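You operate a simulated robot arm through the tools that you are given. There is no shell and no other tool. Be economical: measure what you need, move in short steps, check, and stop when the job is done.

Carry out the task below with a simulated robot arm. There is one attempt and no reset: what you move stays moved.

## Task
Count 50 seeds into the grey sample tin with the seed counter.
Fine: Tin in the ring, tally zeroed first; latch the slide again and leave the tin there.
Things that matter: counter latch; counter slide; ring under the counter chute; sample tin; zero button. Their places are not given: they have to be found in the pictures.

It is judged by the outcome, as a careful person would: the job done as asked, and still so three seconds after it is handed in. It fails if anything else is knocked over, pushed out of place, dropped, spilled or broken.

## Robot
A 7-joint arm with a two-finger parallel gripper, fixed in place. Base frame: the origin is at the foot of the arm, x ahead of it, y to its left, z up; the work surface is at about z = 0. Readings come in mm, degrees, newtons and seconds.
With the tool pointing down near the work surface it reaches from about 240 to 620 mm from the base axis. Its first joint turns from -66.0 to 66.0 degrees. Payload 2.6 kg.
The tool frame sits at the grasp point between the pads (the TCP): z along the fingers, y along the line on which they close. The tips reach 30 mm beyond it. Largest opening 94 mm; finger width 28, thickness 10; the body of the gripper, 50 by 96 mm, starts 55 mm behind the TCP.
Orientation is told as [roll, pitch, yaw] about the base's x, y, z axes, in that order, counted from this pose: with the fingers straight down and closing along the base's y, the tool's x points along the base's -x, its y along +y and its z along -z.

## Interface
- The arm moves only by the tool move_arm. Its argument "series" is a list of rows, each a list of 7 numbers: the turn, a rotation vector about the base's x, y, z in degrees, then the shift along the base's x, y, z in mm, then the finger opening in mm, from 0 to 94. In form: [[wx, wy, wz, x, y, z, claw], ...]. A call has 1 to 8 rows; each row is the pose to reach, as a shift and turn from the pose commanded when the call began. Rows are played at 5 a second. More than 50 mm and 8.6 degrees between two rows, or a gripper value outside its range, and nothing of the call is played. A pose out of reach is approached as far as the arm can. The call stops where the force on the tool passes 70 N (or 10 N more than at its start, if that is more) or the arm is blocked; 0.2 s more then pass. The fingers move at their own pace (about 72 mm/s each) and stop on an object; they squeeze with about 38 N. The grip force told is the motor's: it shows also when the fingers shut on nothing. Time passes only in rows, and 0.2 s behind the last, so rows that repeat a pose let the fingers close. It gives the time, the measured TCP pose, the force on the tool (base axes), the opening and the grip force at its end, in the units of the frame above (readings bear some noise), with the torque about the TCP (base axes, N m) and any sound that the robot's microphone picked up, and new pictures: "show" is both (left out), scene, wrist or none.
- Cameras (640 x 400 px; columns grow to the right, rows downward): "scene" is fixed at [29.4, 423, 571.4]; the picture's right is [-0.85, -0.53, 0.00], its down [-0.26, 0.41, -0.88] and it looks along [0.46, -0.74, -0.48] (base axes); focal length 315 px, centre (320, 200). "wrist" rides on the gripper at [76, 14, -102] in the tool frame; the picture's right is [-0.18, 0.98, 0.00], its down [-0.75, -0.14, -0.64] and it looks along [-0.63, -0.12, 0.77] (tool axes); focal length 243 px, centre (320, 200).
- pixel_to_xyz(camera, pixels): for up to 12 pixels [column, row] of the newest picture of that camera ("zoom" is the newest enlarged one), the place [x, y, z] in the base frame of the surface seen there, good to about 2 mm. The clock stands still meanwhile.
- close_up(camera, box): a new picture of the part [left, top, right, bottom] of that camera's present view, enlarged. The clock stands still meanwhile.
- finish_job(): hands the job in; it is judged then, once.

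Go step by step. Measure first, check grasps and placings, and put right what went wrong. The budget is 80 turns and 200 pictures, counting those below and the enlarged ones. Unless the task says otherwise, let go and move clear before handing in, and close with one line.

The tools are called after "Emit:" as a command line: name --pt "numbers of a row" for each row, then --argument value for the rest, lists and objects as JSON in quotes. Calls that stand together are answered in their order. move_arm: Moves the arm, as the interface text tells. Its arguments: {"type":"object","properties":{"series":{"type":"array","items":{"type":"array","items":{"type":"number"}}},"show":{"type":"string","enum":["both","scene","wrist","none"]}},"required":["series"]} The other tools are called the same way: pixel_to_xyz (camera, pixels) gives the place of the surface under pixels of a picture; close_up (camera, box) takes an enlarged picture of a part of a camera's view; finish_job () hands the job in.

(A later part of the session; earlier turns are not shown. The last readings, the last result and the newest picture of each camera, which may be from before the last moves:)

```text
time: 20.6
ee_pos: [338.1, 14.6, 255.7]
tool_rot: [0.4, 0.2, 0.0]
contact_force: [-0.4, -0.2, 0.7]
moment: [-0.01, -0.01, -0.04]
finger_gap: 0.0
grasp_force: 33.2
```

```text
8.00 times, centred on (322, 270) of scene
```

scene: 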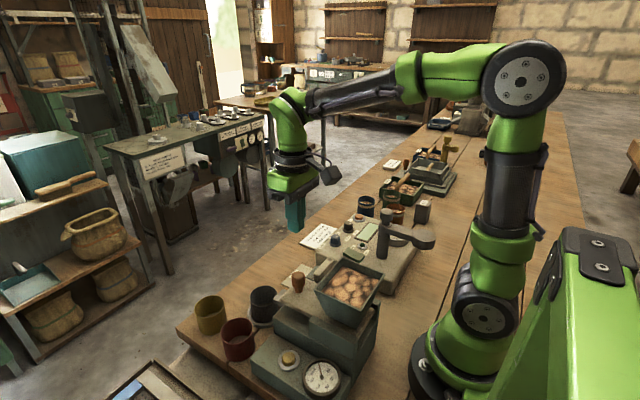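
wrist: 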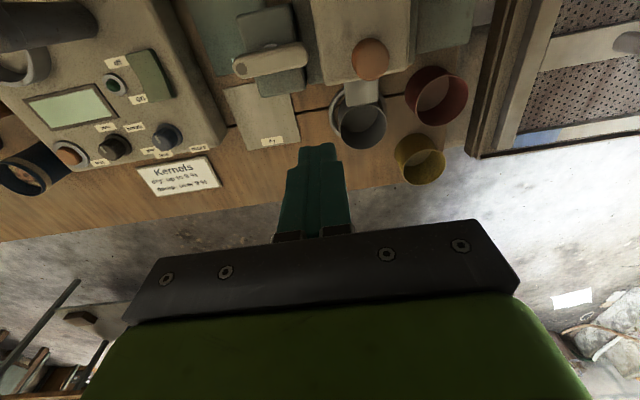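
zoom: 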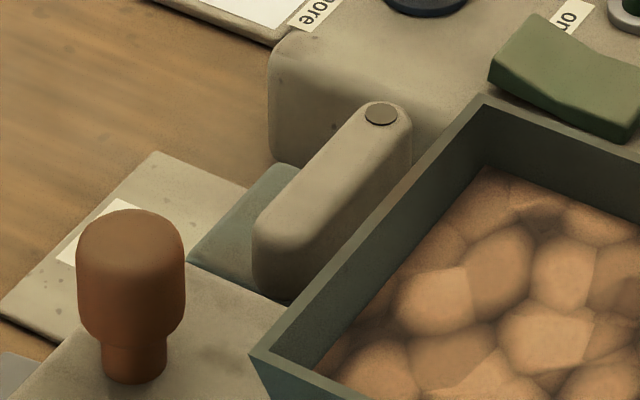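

The bar (top z≈130, from y −45 to 14) sits above a housing block, with a round boss peeking out at zoom (222,148) and a disc at its far end. I need to know which of these is the pivot, so I'll measure and get another angle.

Emit:
close_up --camera "wrist" --box '[220, 0, 320, 100]'

Emit:
pixel_to_xyz --camera "wrist" --pixels '[[270, 45], [269, 43.5], [273, 44.5], [266, 45.5], [300, 42], [306, 60], [240, 70], [234, 62], [310, 20], [313, 70], [325, 84], [311, 2]]'

```text
4.00 times, centred on (270, 50) of wrist
```

zoom: 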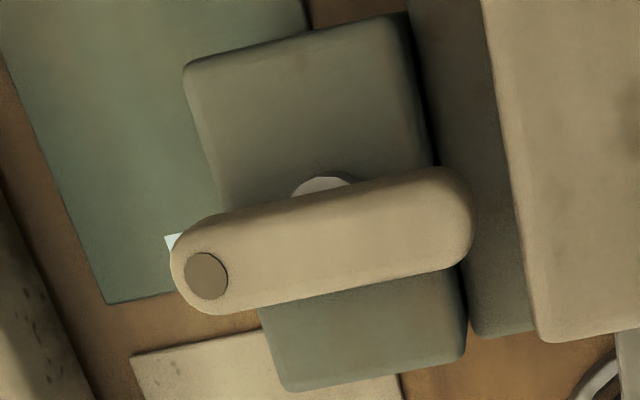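

```text
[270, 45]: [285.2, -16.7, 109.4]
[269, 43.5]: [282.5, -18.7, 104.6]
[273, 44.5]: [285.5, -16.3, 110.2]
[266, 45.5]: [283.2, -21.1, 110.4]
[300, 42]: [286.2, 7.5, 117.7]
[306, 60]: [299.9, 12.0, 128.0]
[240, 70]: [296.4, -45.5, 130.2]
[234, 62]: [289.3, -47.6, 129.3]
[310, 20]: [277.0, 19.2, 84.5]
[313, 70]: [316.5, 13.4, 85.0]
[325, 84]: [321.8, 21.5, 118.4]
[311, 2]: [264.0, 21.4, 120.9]
```

The boss under the bar's middle (≈(294,−16)) looks like a vertical pivot: this is a turn-bar latch with its tip against the slide edge. I'll grip the bar by its middle with the fingers closing along x (yaw −90) and feel which way it turns. First I go above it.

Emit:
move_arm --pt "0 0 -8 -5 -4 0 45" --pt "0 0 -16 -10 -8 0 45" --pt "0 0 -24 -15 -12 0 45" --pt "0 0 -32 -20 -16 0 45" --pt "0 0 -40 -25 -20 0 45" --pt "0 0 -48 -30 -24 0 45" --pt "0 0 -56 -36 -28 0 45" --pt "0 0 -64 -42 -30 0 45" --show "none"

Emit:
move_arm --pt "0 0 -8 -2 -1 -10 45" --pt "0 0 -16 -2 -1 -25 45" --pt "0 0 -24 -2 -1 -40 45" --pt "0 0 -26 -2 -1 -55 45" --pt "0 0 -26 -2 -1 -55 45"

Emit:
close_up --camera "wrist" --box '[220, 60, 420, 220]'

```text
time: 22.4
ee_pos: [295.8, -14.9, 256.4]
tool_rot: [0.4, 0.1, -64.2]
contact_force: [0.4, -0.1, -0.3]
moment: [0.01, 0.0, -0.01]
finger_gap: 45.0
grasp_force: 0.1
```

```text
time: 23.6
ee_pos: [294.3, -18.4, 200.5]
tool_rot: [0.4, 0.2, -90.1]
contact_force: [0.0, -0.6, 0.1]
moment: [-0.02, 0.01, 0.02]
finger_gap: 45.0
grasp_force: 0.0
```

scene: 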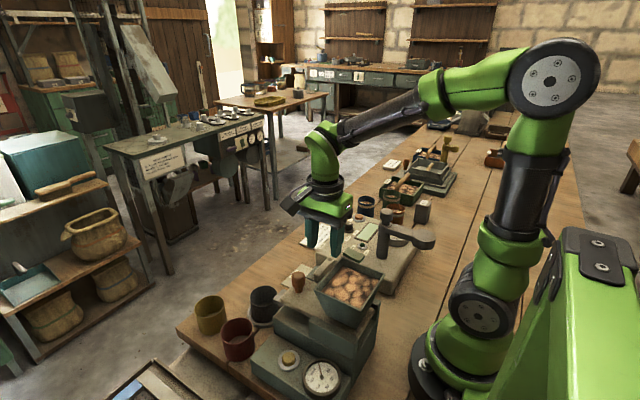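
wrist: 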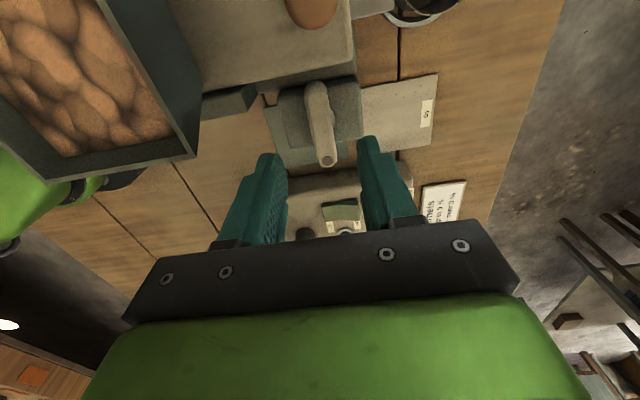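

```text
2.50 times, centred on (320, 140) of wrist
```

zoom: 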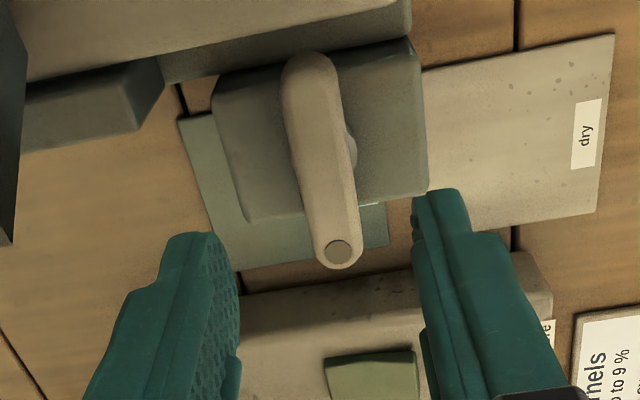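

The bar lies between the fingers with its middle near the wrist pixel (322,124), as expected. I'll measure the pivot boss once more from here.

Emit:
pixel_to_xyz --camera "zoom" --pixels '[[353, 150], [352, 130], [352, 165], [340, 248], [312, 75], [325, 160], [295, 160], [350, 185], [355, 230], [300, 55], [320, 55], [230, 60]]'

```text
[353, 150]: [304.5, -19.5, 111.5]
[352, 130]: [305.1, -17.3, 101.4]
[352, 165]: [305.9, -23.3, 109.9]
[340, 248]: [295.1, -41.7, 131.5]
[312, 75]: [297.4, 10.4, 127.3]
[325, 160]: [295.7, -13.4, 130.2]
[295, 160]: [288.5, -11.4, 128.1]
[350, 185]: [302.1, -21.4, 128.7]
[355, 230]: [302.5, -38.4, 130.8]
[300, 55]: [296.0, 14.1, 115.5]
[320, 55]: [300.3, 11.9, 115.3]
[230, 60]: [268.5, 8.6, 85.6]
```

Pivot ≈ (295,−18). I'll descend so the tips stop at z≈116, just above the boss, and close on the bar.

Emit:
move_arm --pt "0 0 0 0.7 0 -25 45" --pt "0 0 0 0.7 0 -45 45" --pt "0 0 0 0.7 0 -54 45" --pt "0 0 0 0.7 0 -54 0" --pt "0 0 0 0.7 0 -54 0" --pt "0 0 0 0.7 0 -54 0"

Emit:
close_up --camera "wrist" --box '[220, 60, 420, 220]'

```text
time: 25.0
ee_pos: [294.8, -16.3, 147.6]
tool_rot: [0.4, 0.2, -89.9]
contact_force: [7.3, 0.1, -8.6]
moment: [0.49, 0.09, 0.0]
finger_gap: 17.1
grasp_force: 45.0
```

scene: 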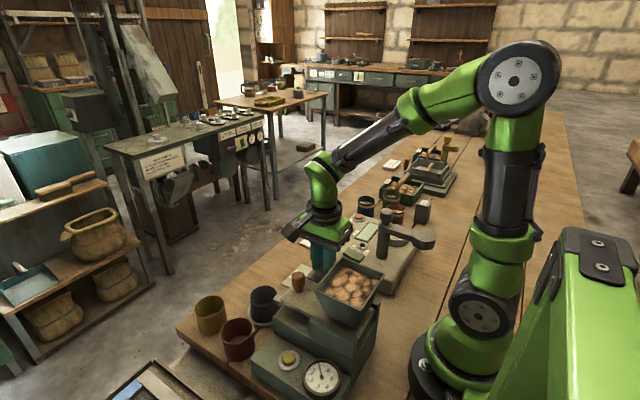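
wrist: 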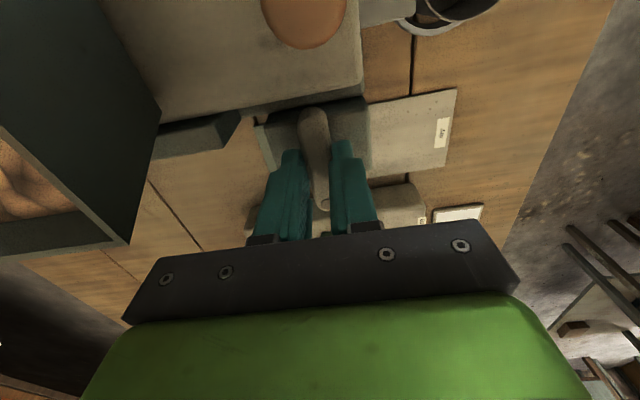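

```text
2.50 times, centred on (320, 140) of wrist
```

zoom: 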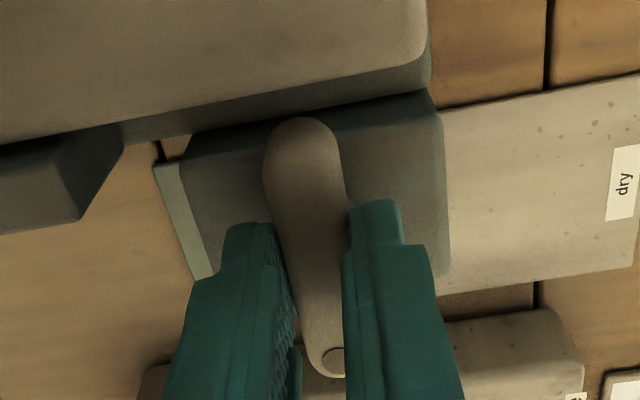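

The bar is gripped (gap 17). I'll try a small counter-clockwise turn.

Emit:
move_arm --pt "0 0 4 0 0 0 0" --pt "0 0 8 0 0 0 0" --pt "0 0 12 0 0 0 0" --pt "0 0 12 0 0 0 0"

Emit:
close_up --camera "wrist" --box '[220, 60, 420, 220]'

```text
time: 26.0
ee_pos: [294.5, -18.4, 147.0]
tool_rot: [0.5, 0.2, -78.2]
contact_force: [10.3, -9.3, 5.2]
moment: [0.58, -0.05, -1.86]
finger_gap: 22.0
grasp_force: 44.8
```

scene: 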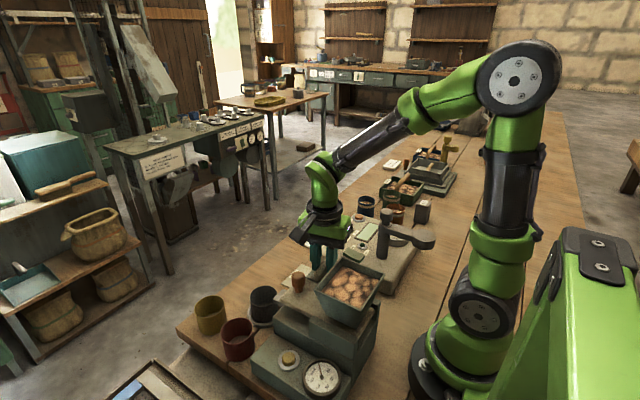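
wrist: 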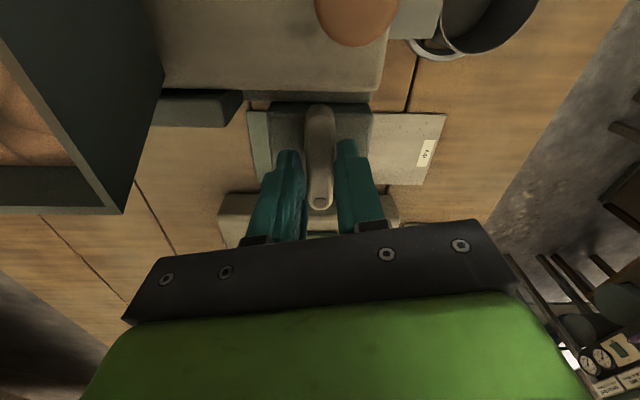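

```text
2.50 times, centred on (320, 140) of wrist
```

zoom: 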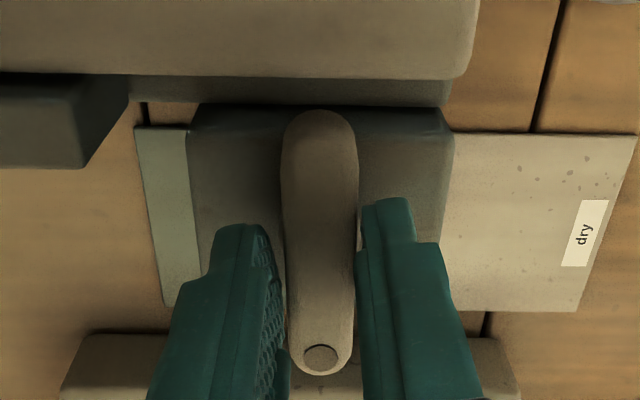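

The bar resisted (torque −1.9 N m, the gap spread to 22) and did not turn. I'll go back and try clockwise.

Emit:
move_arm --pt "0 0 -6 0 0 0 0" --pt "0 0 -12 0 0 0 0" --pt "0 0 -16 0 0 0 0" --pt "0 0 -20 0 0 0 0" --pt "0 0 -24 0 0 0 0" --pt "0 0 -24 0 0 0 0"

Emit:
close_up --camera "wrist" --box '[220, 60, 420, 220]'

```text
time: 27.4
ee_pos: [295.6, -15.7, 147.2]
tool_rot: [0.6, 0.3, -102.0]
contact_force: [3.2, 1.8, 30.3]
moment: [-0.63, 0.48, 0.0]
finger_gap: 16.7
grasp_force: 44.7
```

scene: 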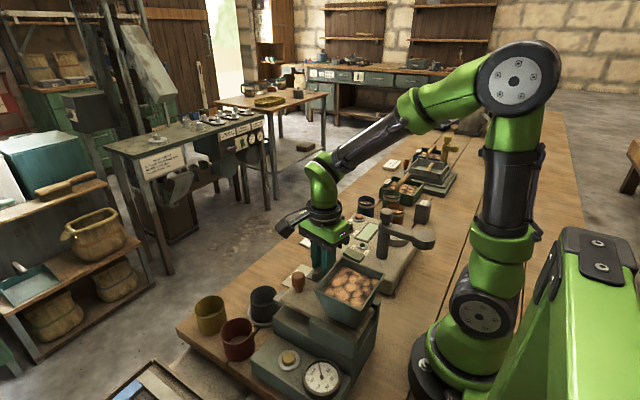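
wrist: 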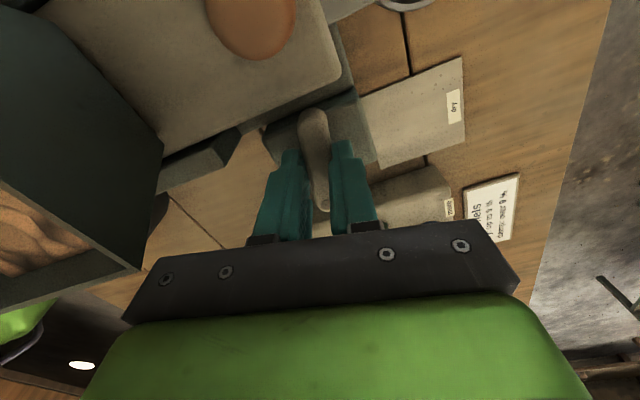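

```text
2.50 times, centred on (320, 140) of wrist
```

zoom: 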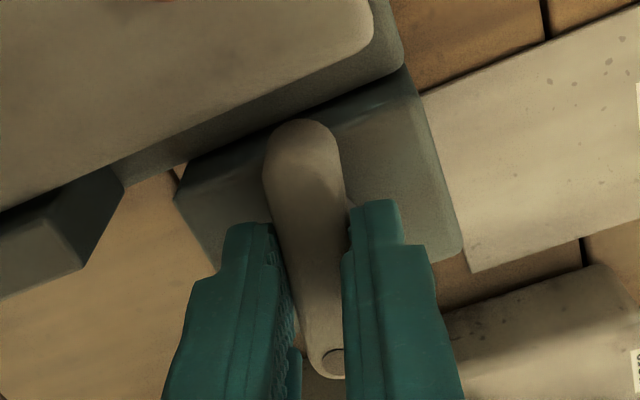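

It turns freely clockwise (now at −102). I'll continue turning, easing up slightly because of the 30 N vertical load.

Emit:
move_arm --pt "0 0 -7 0 0 0.5 0" --pt "0 0 -14 0 0 1 0" --pt "0 0 -21 0 0 1 0" --pt "0 0 -28 0 0 1 0" --pt "0 0 -28 0 0 1 0"

Emit:
close_up --camera "wrist" --box '[220, 60, 420, 220]'

```text
time: 28.6
ee_pos: [297.0, -16.4, 147.3]
tool_rot: [0.9, 0.3, -129.8]
contact_force: [38.9, -5.2, -31.4]
moment: [-0.06, -0.06, 0.05]
finger_gap: 16.8
grasp_force: 45.4
```

scene: 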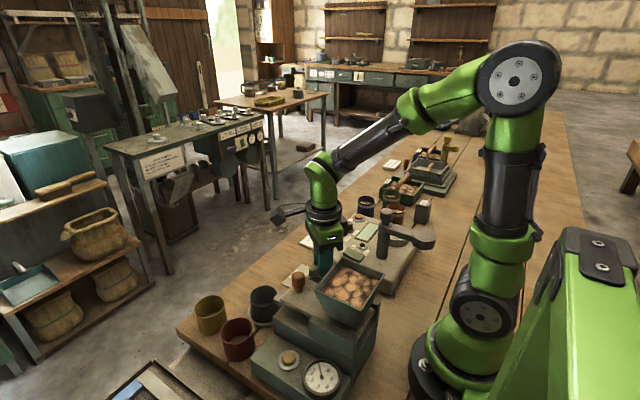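
wrist: 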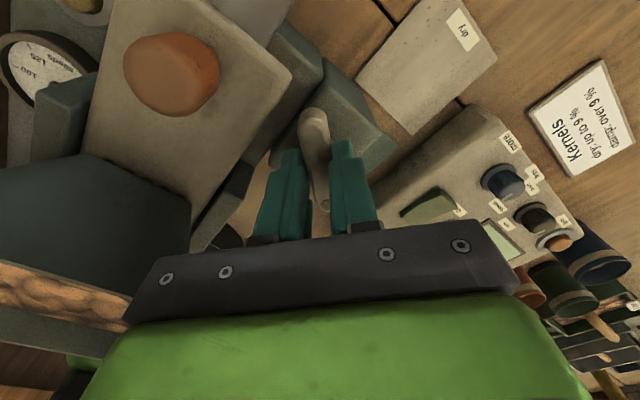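

```text
2.50 times, centred on (320, 140) of wrist
```

zoom: 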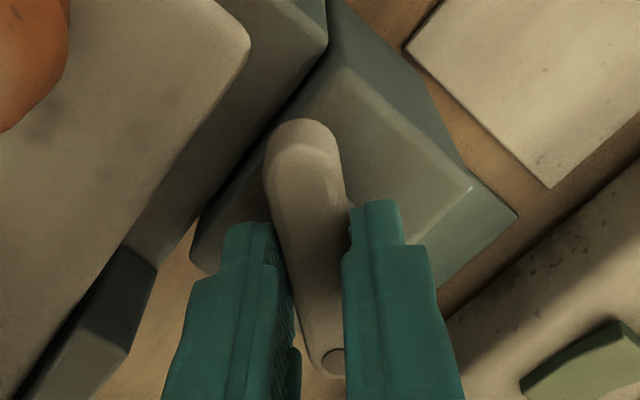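

It has turned 40° clockwise and follows well, but the side load (+39 N in x) shows the pivot is a few mm toward −y of my grip. I'll follow the arc while turning on.

Emit:
move_arm --pt "0 0 0 3.2 -1.2 -0.8 0" --pt "0 0 -7 3.6 -1.5 -0.8 0" --pt "0 0 -14 4 -2 -0.8 0" --pt "0 0 -20 4.3 -2.5 -0.8 0" --pt "0 0 -20 4.3 -2.5 -0.8 0"

Emit:
close_up --camera "wrist" --box '[220, 60, 420, 220]'

```text
time: 29.8
ee_pos: [297.9, -17.4, 147.1]
tool_rot: [0.0, 0.1, -150.1]
contact_force: [-9.1, 14.9, 18.4]
moment: [0.95, -0.75, -0.05]
finger_gap: 16.6
grasp_force: 45.1
```

scene: 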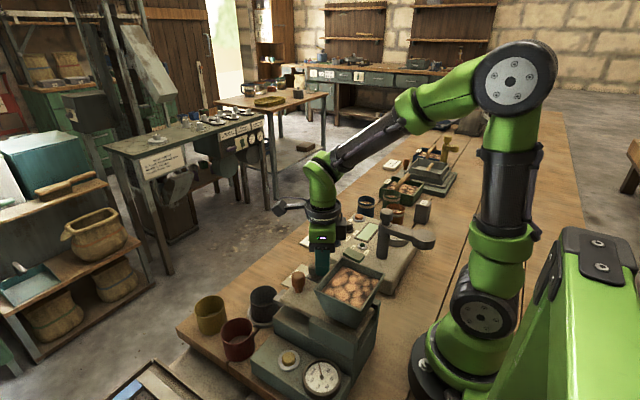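
wrist: 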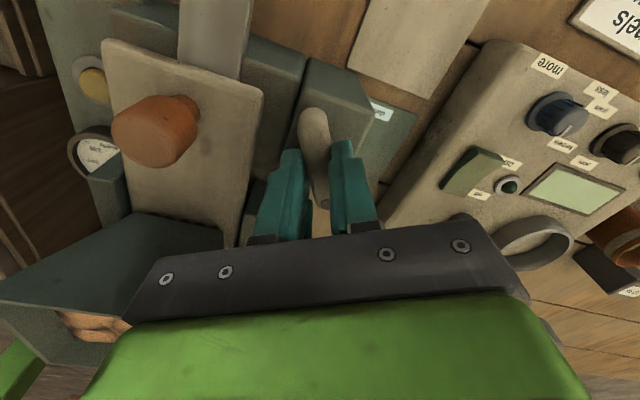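

```text
2.50 times, centred on (320, 140) of wrist
```

zoom: 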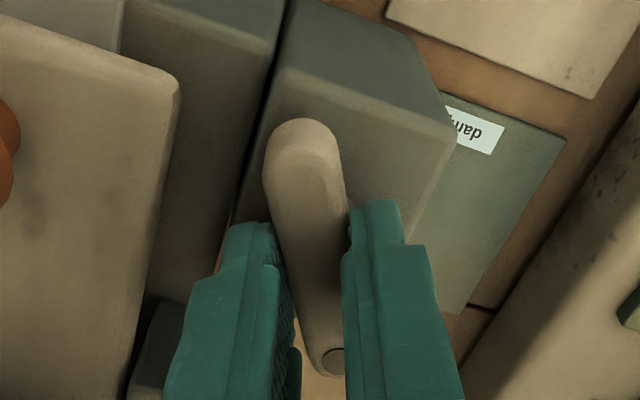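

Sixty degrees in with small forces. I'll continue to about 90°.

Emit:
move_arm --pt "0 0 -7 -0.5 0.5 0 0" --pt "0 0 -14 -0.5 0.5 0 0" --pt "0 0 -21 -0.5 0.5 0 0" --pt "0 0 -28 -0.5 0.5 0 0" --pt "0 0 -28 -0.5 0.5 0 0"

Emit:
close_up --camera "wrist" --box '[220, 60, 420, 220]'

```text
time: 31.0
ee_pos: [297.5, -18.7, 147.1]
tool_rot: [0.3, 0.1, -178.2]
contact_force: [-10.9, 8.4, 29.8]
moment: [0.49, 0.88, -0.11]
finger_gap: 16.8
grasp_force: 45.1
```

scene: 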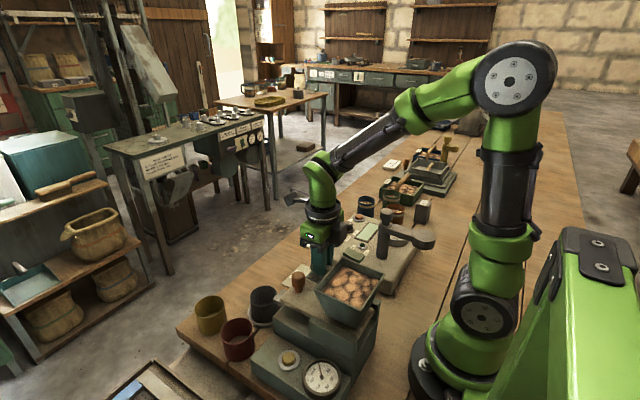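
wrist: 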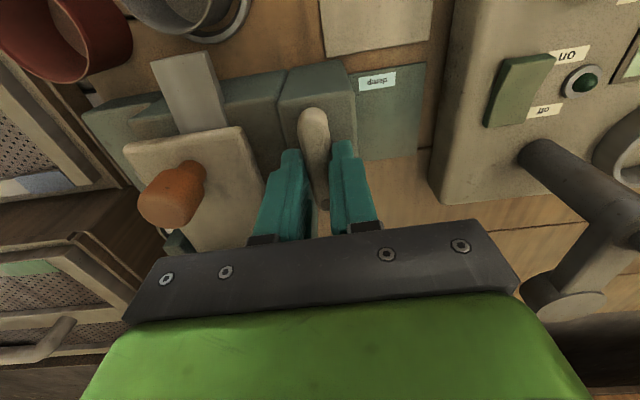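

```text
2.50 times, centred on (320, 140) of wrist
```

zoom: 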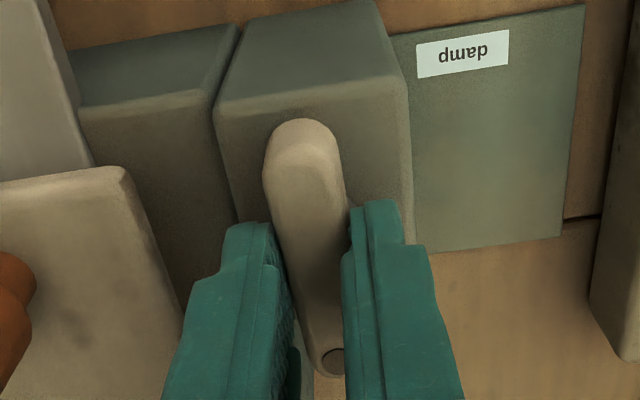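

The bar has turned ~88° with no stop felt. I'll try a few degrees more to find whether there is an end stop.

Emit:
move_arm --pt "0 0 -4 0 0 0 0" --pt "0 0 -8 0 0 0 0" --pt "0 0 -8 0 0 0 0" --show "wrist"

```text
time: 31.8
ee_pos: [297.4, -18.8, 146.5]
tool_rot: [0.3, 0.2, 174.1]
contact_force: [-1.0, 2.7, 9.0]
moment: [0.21, -0.1, 1.62]
finger_gap: 18.8
grasp_force: 44.8
```

wrist: 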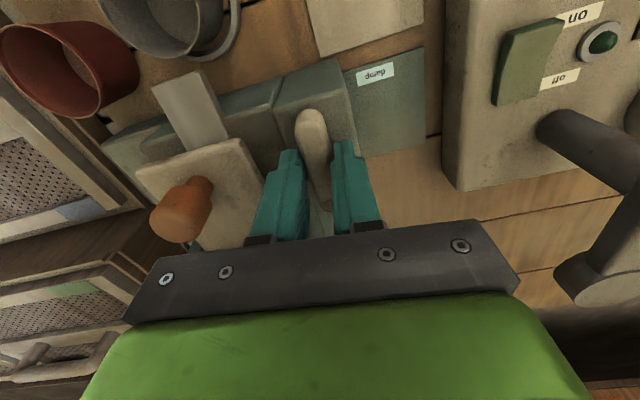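

End stop felt at 90° (torque 1.6 N m): the latch is open. I'll relax, let go and rise.

Emit:
move_arm --pt "0 0 6 0 0 0 0" --pt "0 0 6 0 0 0 36" --pt "0 0 6 0 0 0 36" --pt "0 0 6 0 0 25 36" --pt "0 0 6 0 0 55 36" --pt "0 0 6 0 20 60 36" --pt "0 0 6 0 50 60 40" --pt "0 0 6 3 79 60 50"

Emit:
close_up --camera "wrist" --box '[220, 20, 460, 220]'

Emit:
close_up --camera "scene" --box '[250, 240, 378, 400]'

```text
time: 33.6
ee_pos: [301.4, 60.1, 206.9]
tool_rot: [0.3, 0.2, 180.0]
contact_force: [0.1, -0.6, 0.4]
moment: [0.0, 0.01, 0.0]
finger_gap: 50.1
grasp_force: 0.0
```

scene: 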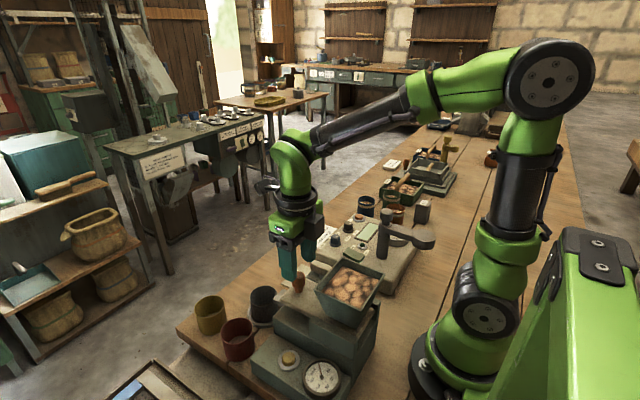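
wrist: 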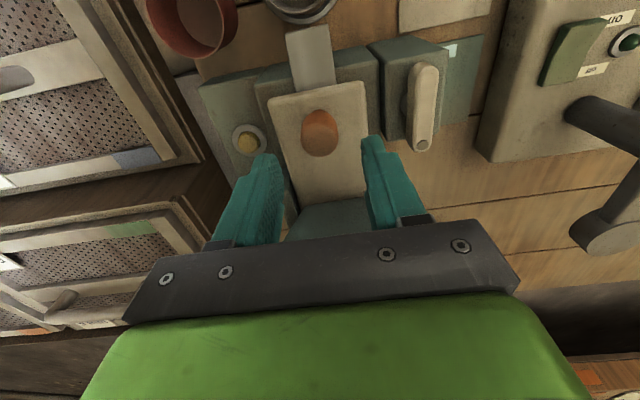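

```text
2.00 times, centred on (340, 120) of wrist
```

zoom: 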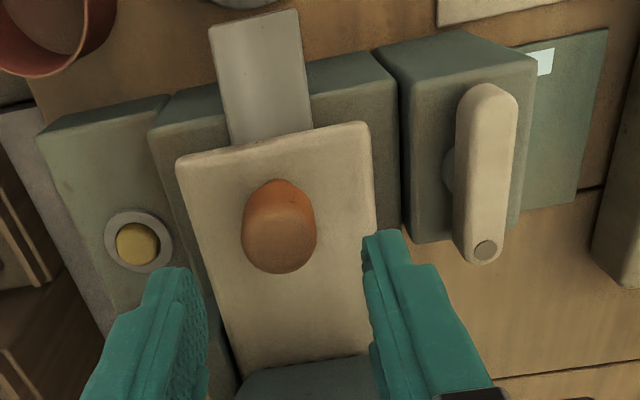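

```text
2.50 times, centred on (314, 320) of scene
```

zoom: 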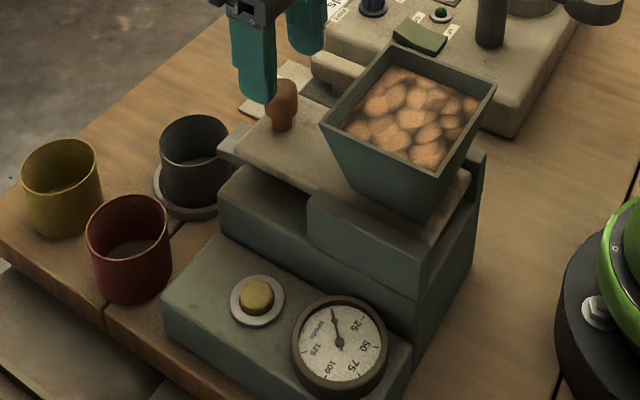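

The latch lies along x now (open), the dial still reads 0, and the knob is centred under the tool. I'll descend and close on the knob.

Emit:
move_arm --pt "0 0 0 0 0 -20 50" --pt "0 0 0 0 0 -40 50" --pt "0 0 0 0 0 -50 50" --pt "0 0 0 0 0 -50 0" --pt "0 0 0 0 0 -50 0" --pt "0 0 0 0 0 -50 0"

Emit:
close_up --camera "scene" --box '[250, 240, 378, 400]'

```text
time: 35.0
ee_pos: [302.2, 59.5, 156.9]
tool_rot: [0.4, 0.2, 179.9]
contact_force: [0.8, -8.7, -2.2]
moment: [0.61, -0.56, -0.18]
finger_gap: 25.5
grasp_force: 45.3
out of reach, approached as far as the arm can: row 1
```

scene: 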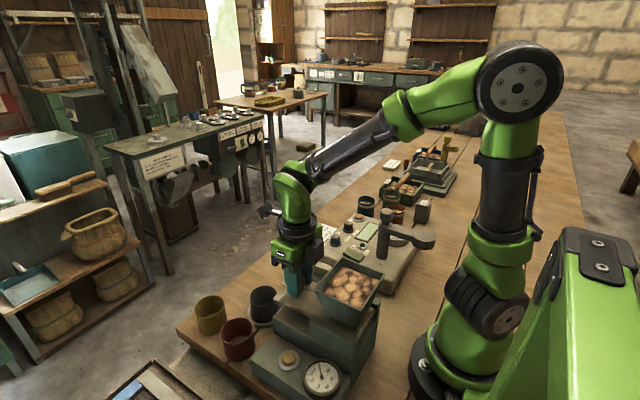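
wrist: 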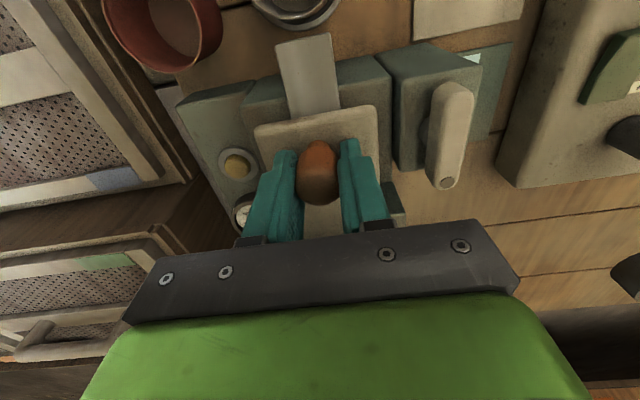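

```text
2.50 times, centred on (314, 320) of scene
```

zoom: 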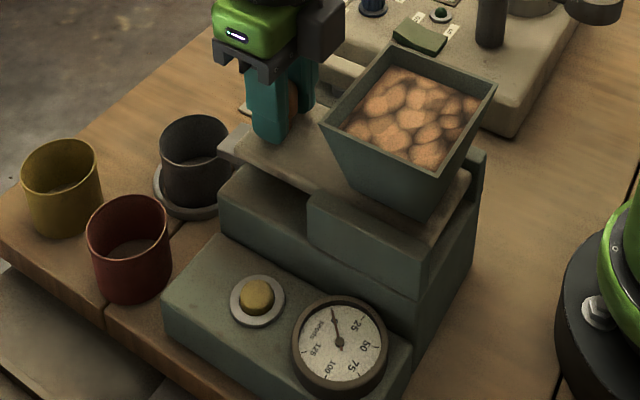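

The knob is held. I'll pull the slide a little way toward +x and watch force and dial.

Emit:
move_arm --pt "0 0 0 3 0 0 0" --pt "0 0 0 6 0 0 0"

Emit:
close_up --camera "scene" --box '[250, 240, 378, 400]'

```text
time: 35.6
ee_pos: [305.9, 59.6, 156.6]
tool_rot: [0.4, 0.1, 180.1]
contact_force: [-0.8, -9.7, -7.8]
moment: [0.51, -0.99, -0.16]
finger_gap: 25.4
grasp_force: 44.7
```

scene: 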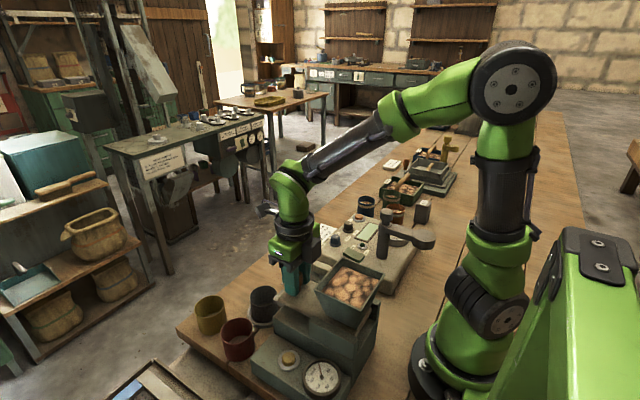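
wrist: 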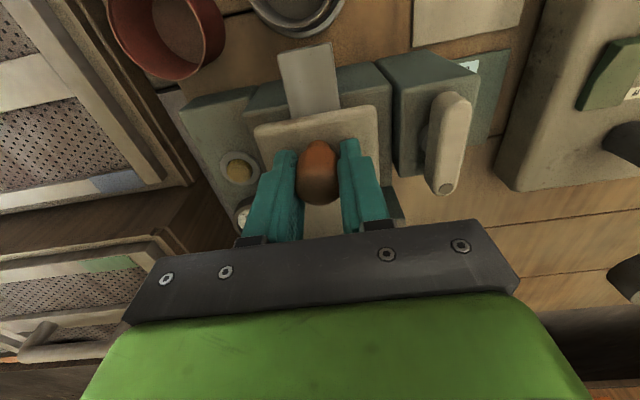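

```text
2.50 times, centred on (314, 320) of scene
```

zoom: 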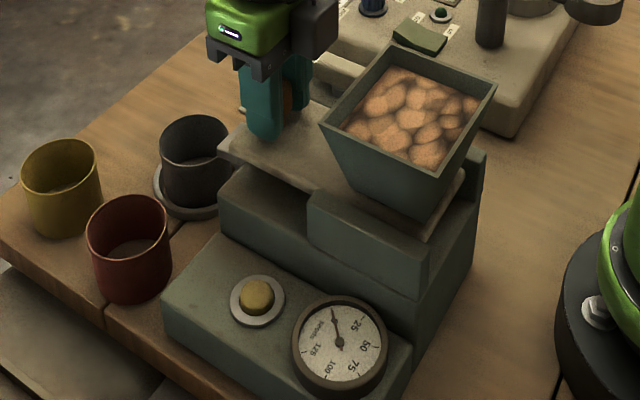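

The slide moves freely and the dial still reads 0. I'll pull further in small steps.

Emit:
move_arm --pt "0 0 0 5 0 0 0" --pt "0 0 0 10 0 0 0" --show "none"

Emit:
close_up --camera "scene" --box '[250, 240, 378, 400]'

```text
time: 36.2
ee_pos: [315.4, 60.4, 155.9]
tool_rot: [0.4, 0.1, 179.9]
contact_force: [-1.0, -9.5, -4.3]
moment: [0.36, 0.66, 0.18]
finger_gap: 25.6
grasp_force: 44.3
```

```text
2.50 times, centred on (314, 320) of scene
```

zoom: 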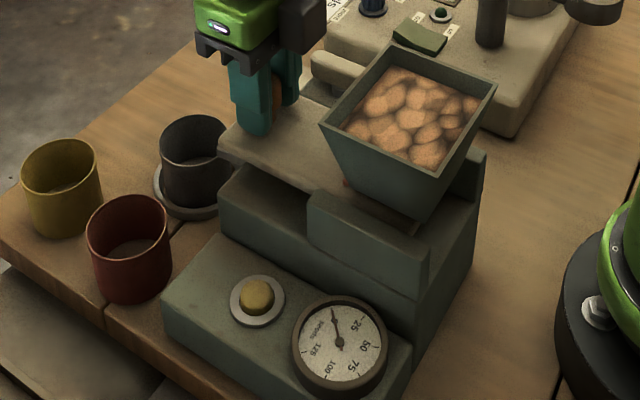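

Emit:
move_arm --pt "0 0 0 6 0 0 0" --pt "0 0 0 12 0 0 0" --show "none"

Emit:
close_up --camera "scene" --box '[250, 240, 378, 400]'

```text
time: 36.8
ee_pos: [328.7, 60.1, 156.4]
tool_rot: [0.4, 0.1, 179.9]
contact_force: [-0.1, -13.2, -12.5]
moment: [0.44, 0.81, -0.09]
finger_gap: 25.5
grasp_force: 44.9
```

```text
2.50 times, centred on (314, 320) of scene
```

zoom: 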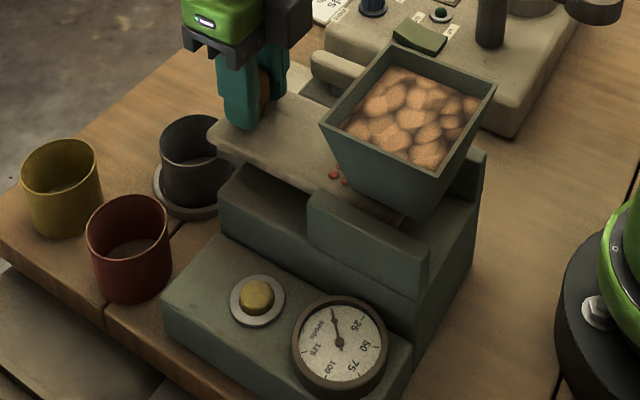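

Small red dots have appeared on the slide from under the hopper at (346,175) in the zoom. I'll look closer before pulling on.

Emit:
close_up --camera "scene" --box '[285, 270, 349, 320]'

```text
8.00 times, centred on (317, 295) of scene
```

zoom: 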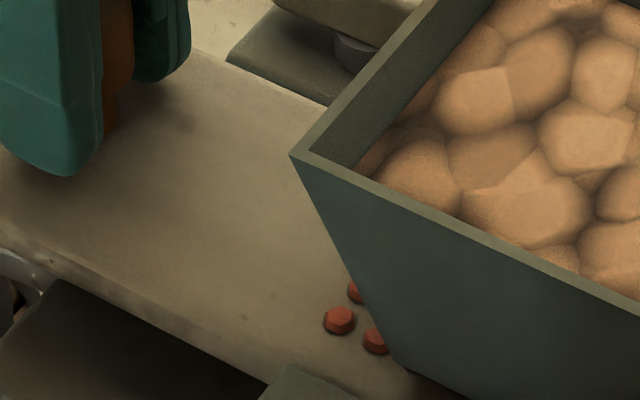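

The slide carries seeds in pockets out from under the hopper, so it is a stroke counter. I'll keep pulling and watch the dial.

Emit:
move_arm --pt "0 0 0 8 0 0 0" --pt "0 0 0 16 0 0 0" --show "none"

Emit:
close_up --camera "scene" --box '[250, 240, 378, 400]'

```text
time: 37.4
ee_pos: [346.7, 60.2, 155.8]
tool_rot: [0.5, 0.1, 179.8]
contact_force: [-1.0, -19.5, -8.5]
moment: [0.41, 1.11, -0.04]
finger_gap: 25.5
grasp_force: 44.5
```

```text
2.50 times, centred on (314, 320) of scene
```

zoom: 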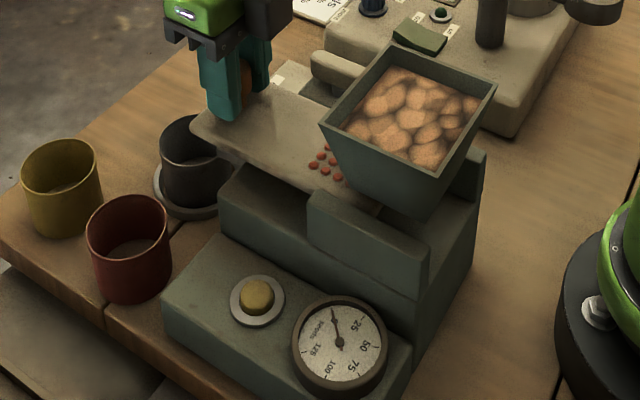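

More pockets emerge and the dial is still at 0. I'll pull on, easing y by −1 mm for the side load.

Emit:
move_arm --pt "0 0 0 8 -1 0 0" --pt "0 0 0 16 -1 0 0" --show "none"

Emit:
close_up --camera "scene" --box '[250, 240, 378, 400]'

```text
time: 38.0
ee_pos: [361.1, 61.2, 155.4]
tool_rot: [0.4, 0.1, -180.0]
contact_force: [0.1, -12.5, -22.9]
moment: [0.58, -0.83, -0.22]
finger_gap: 25.3
grasp_force: 44.7
```

```text
2.50 times, centred on (314, 320) of scene
```

zoom: 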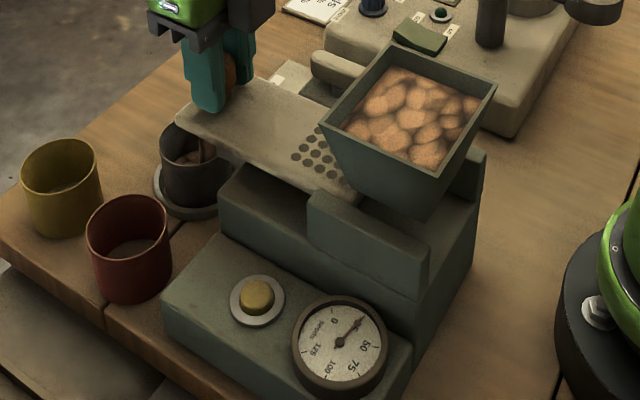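

Seeds dropped: the pockets are empty and the needle has jumped. I'll read it closely.

Emit:
close_up --camera "scene" --box '[290, 350, 354, 400]'

Emit:
close_up --camera "scene" --box '[230, 270, 310, 335]'

```text
8.00 times, centred on (322, 375) of scene
```

zoom: 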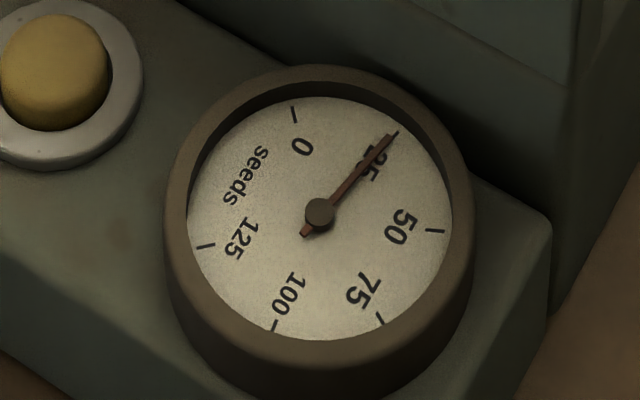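

```text
6.15 times, centred on (270, 302) of scene
```

zoom: 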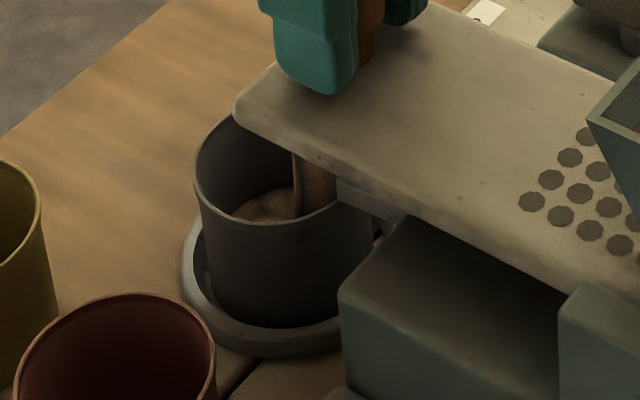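

One stroke gives exactly 25. I'll push the slide fully back to reload.

Emit:
move_arm --pt "0 0 0 -10 -0.5 1 0" --pt "0 0 0 -20 -0.5 1 0" --pt "0 0 0 -30 -0.5 1 0" --pt "0 0 0 -40 0 1 0" --pt "0 0 0 -50 0 1 0" --pt "0 0 0 -57 0 1 0" --pt "0 0 0 -61 0 1 0" --pt "0 0 0 -61 0 1 0"

Emit:
close_up --camera "scene" --box '[250, 240, 378, 400]'

```text
time: 39.8
ee_pos: [300.8, 59.2, 157.7]
tool_rot: [0.3, 0.3, -179.9]
contact_force: [9.9, 12.2, -39.3]
moment: [0.49, -0.2, 0.06]
finger_gap: 25.6
grasp_force: 45.3
```

scene: 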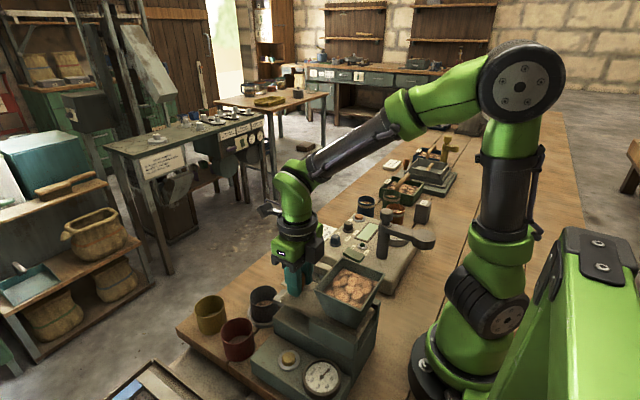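
wrist: 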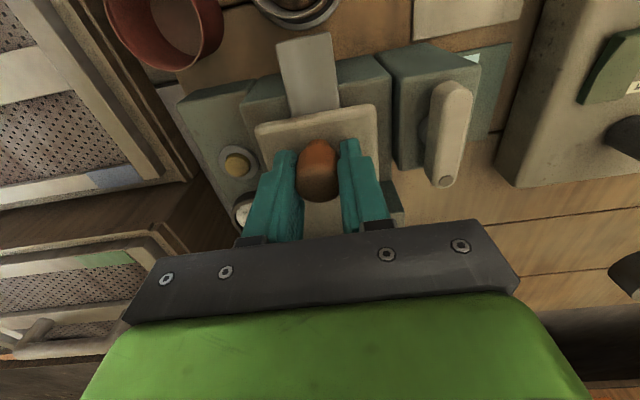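

```text
2.50 times, centred on (314, 320) of scene
```

zoom: 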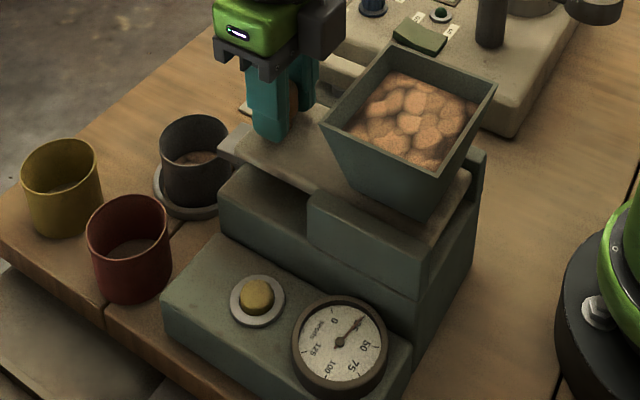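

The slide is home (stop felt) and the dial holds 25. Now I make the second full stroke.

Emit:
move_arm --pt "0 0 0 8 0 -1 0" --pt "0 0 0 18 0 -1 0" --pt "0 0 0 28 0 -1 0" --pt "0 0 0 38 0 -1 0" --pt "0 0 0 47 0.5 -1 0" --pt "0 0 0 55 0.5 -1 0" --pt "0 0 0 61 0.5 -1 0" --show "none"

Emit:
close_up --camera "scene" --box '[250, 240, 378, 400]'

Emit:
close_up --camera "scene" --box '[290, 350, 354, 400]'

```text
time: 41.4
ee_pos: [361.6, 59.7, 158.0]
tool_rot: [0.3, 0.4, 180.1]
contact_force: [-1.0, 2.9, 24.8]
moment: [0.48, -0.16, -0.04]
finger_gap: 25.5
grasp_force: 45.3
```

```text
2.50 times, centred on (314, 320) of scene
```

zoom: 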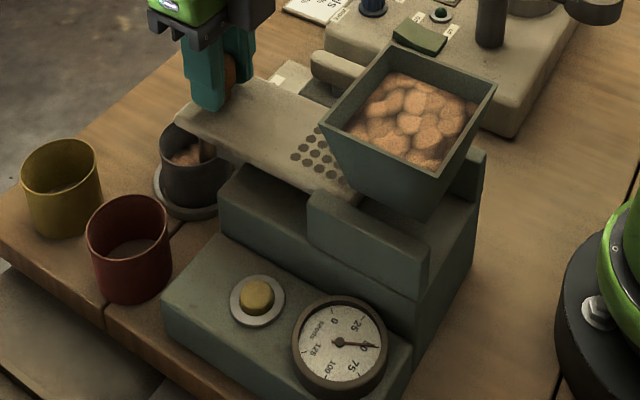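

```text
8.00 times, centred on (322, 375) of scene
```

zoom: 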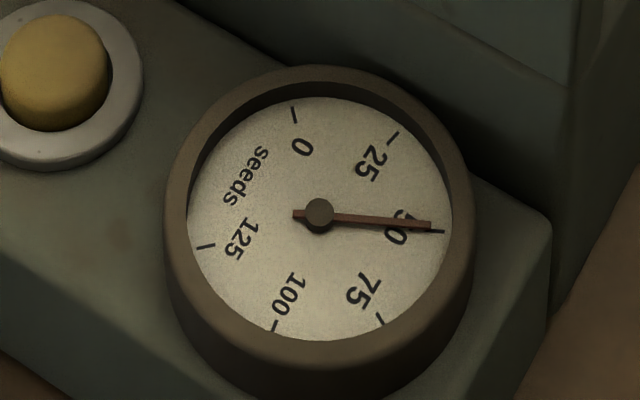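

The dial reads 50. I'll push the slide home for the last time.

Emit:
move_arm --pt "0 0 0 -10 -0.5 0.5 0" --pt "0 0 0 -20 -0.5 0.5 0" --pt "0 0 0 -30 -0.5 0.5 0" --pt "0 0 0 -40 0 0.5 0" --pt "0 0 0 -50 0 0.5 0" --pt "0 0 0 -57 0 0.5 0" --pt "0 0 0 -61.5 0 0.5 0" --pt "0 0 0 -61.5 0 0.5 0" --show "none"

Emit:
close_up --camera "scene" --box '[250, 240, 378, 400]'

```text
time: 43.2
ee_pos: [301.3, 60.7, 157.6]
tool_rot: [0.5, 0.3, 180.0]
contact_force: [1.3, -9.2, 27.1]
moment: [0.4, 0.39, -0.09]
finger_gap: 25.6
grasp_force: 45.3
```

```text
2.50 times, centred on (314, 320) of scene
```

zoom: 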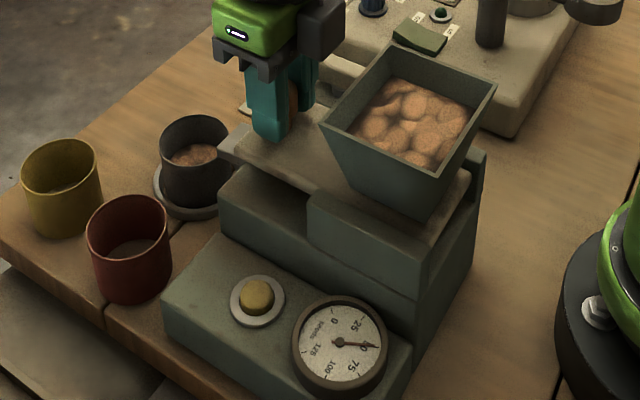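

Slide looks home; I'll nudge it 2 mm more to be sure, then release, rise and move back over the latch.

Emit:
move_arm --pt "0 0 0 -2 0 0 0" --pt "0 0 0 -2 0 0 0" --pt "0 0 0 -1 0 0 50" --pt "0 0 0 0 0 0 50" --pt "0 0 0 0 0 25 50" --pt "0 0 0 0 0 50 40" --pt "0 0 0 -2 -40 50 40" --pt "0 0 0 -4 -79 50 40"

Emit:
close_up --camera "wrist" --box '[220, 20, 460, 220]'

```text
time: 45.0
ee_pos: [294.5, -18.3, 207.0]
tool_rot: [0.3, 0.2, -180.1]
contact_force: [0.5, 0.0, -0.5]
moment: [-0.03, 0.0, 0.01]
finger_gap: 40.2
grasp_force: 0.1
```

scene: 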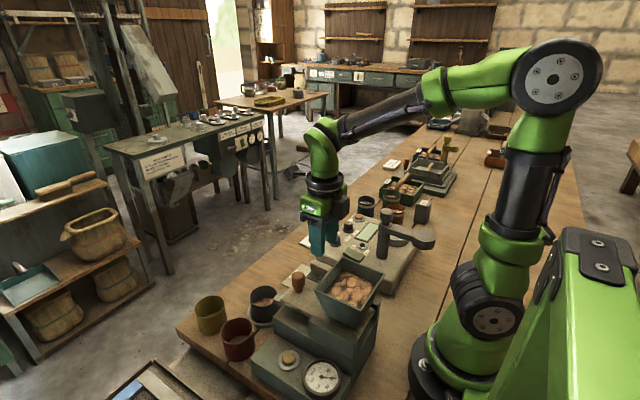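
wrist: 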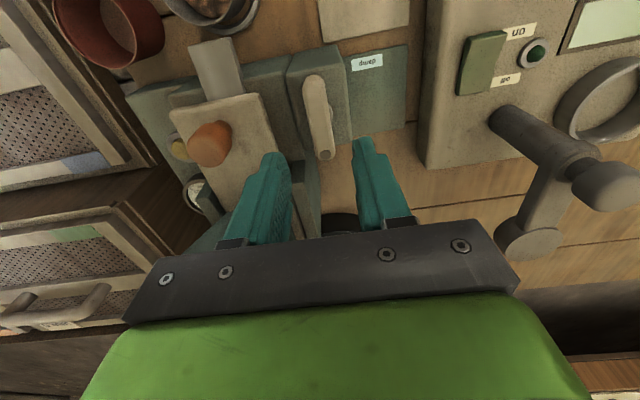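

```text
2.00 times, centred on (340, 120) of wrist
```

zoom: 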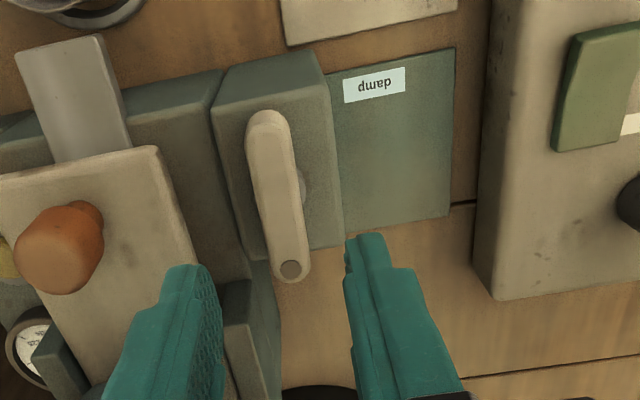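

The bar lies between the fingers along x. I'll descend on its middle and close.

Emit:
move_arm --pt "0 0 0 2.5 0 -20 40" --pt "0 0 0 2.5 0 -40 40" --pt "0 0 0 2.5 0 -60 40" --pt "0 0 0 2.5 0 -60 0" --pt "0 0 0 2.5 0 -60 0" --pt "0 0 0 2.5 0 -60 0" --show "wrist"

```text
time: 46.4
ee_pos: [298.0, -19.8, 147.6]
tool_rot: [0.3, 0.1, -180.0]
contact_force: [-2.3, 1.4, -3.1]
moment: [0.37, -0.88, -0.03]
finger_gap: 16.9
grasp_force: 45.1
```

wrist: 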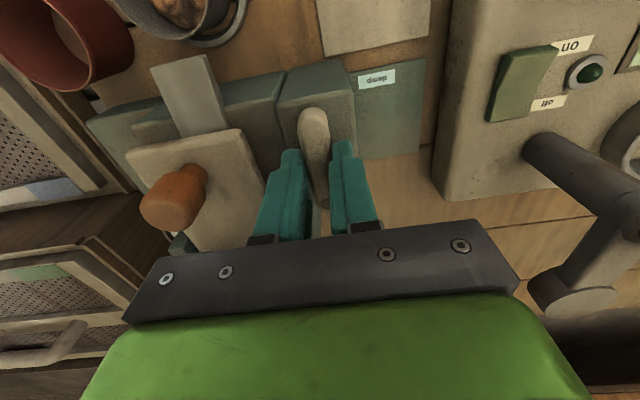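

The bar is gripped (gap 17). I'll turn it counter-clockwise back toward the slide, following the slight arc.

Emit:
move_arm --pt "0 0 7 0 0 0 0" --pt "0 0 14 0 0.2 0 0" --pt "0 0 21 0 0.4 0 0" --pt "0 0 28 -0.3 0.7 0 0" --pt "0 0 35 -0.5 1 0 0" --pt "0 0 42 -0.8 1.2 0 0" --pt "0 0 42 -0.8 1.2 0 0" --show "wrist"

```text
time: 48.0
ee_pos: [296.3, -17.7, 148.6]
tool_rot: [0.1, 0.1, -137.8]
contact_force: [-10.2, 13.5, 11.6]
moment: [-0.51, 1.35, -0.02]
finger_gap: 16.7
grasp_force: 44.5
```

wrist: 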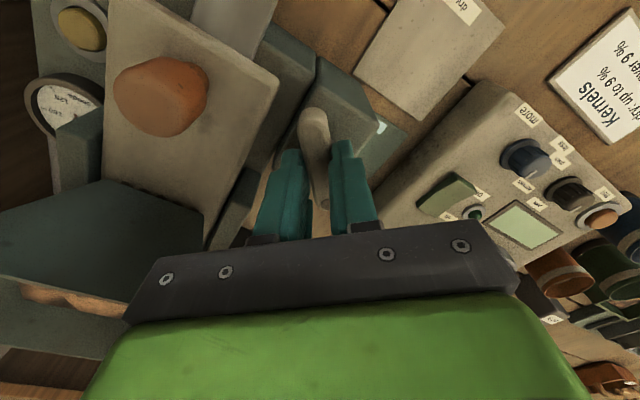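

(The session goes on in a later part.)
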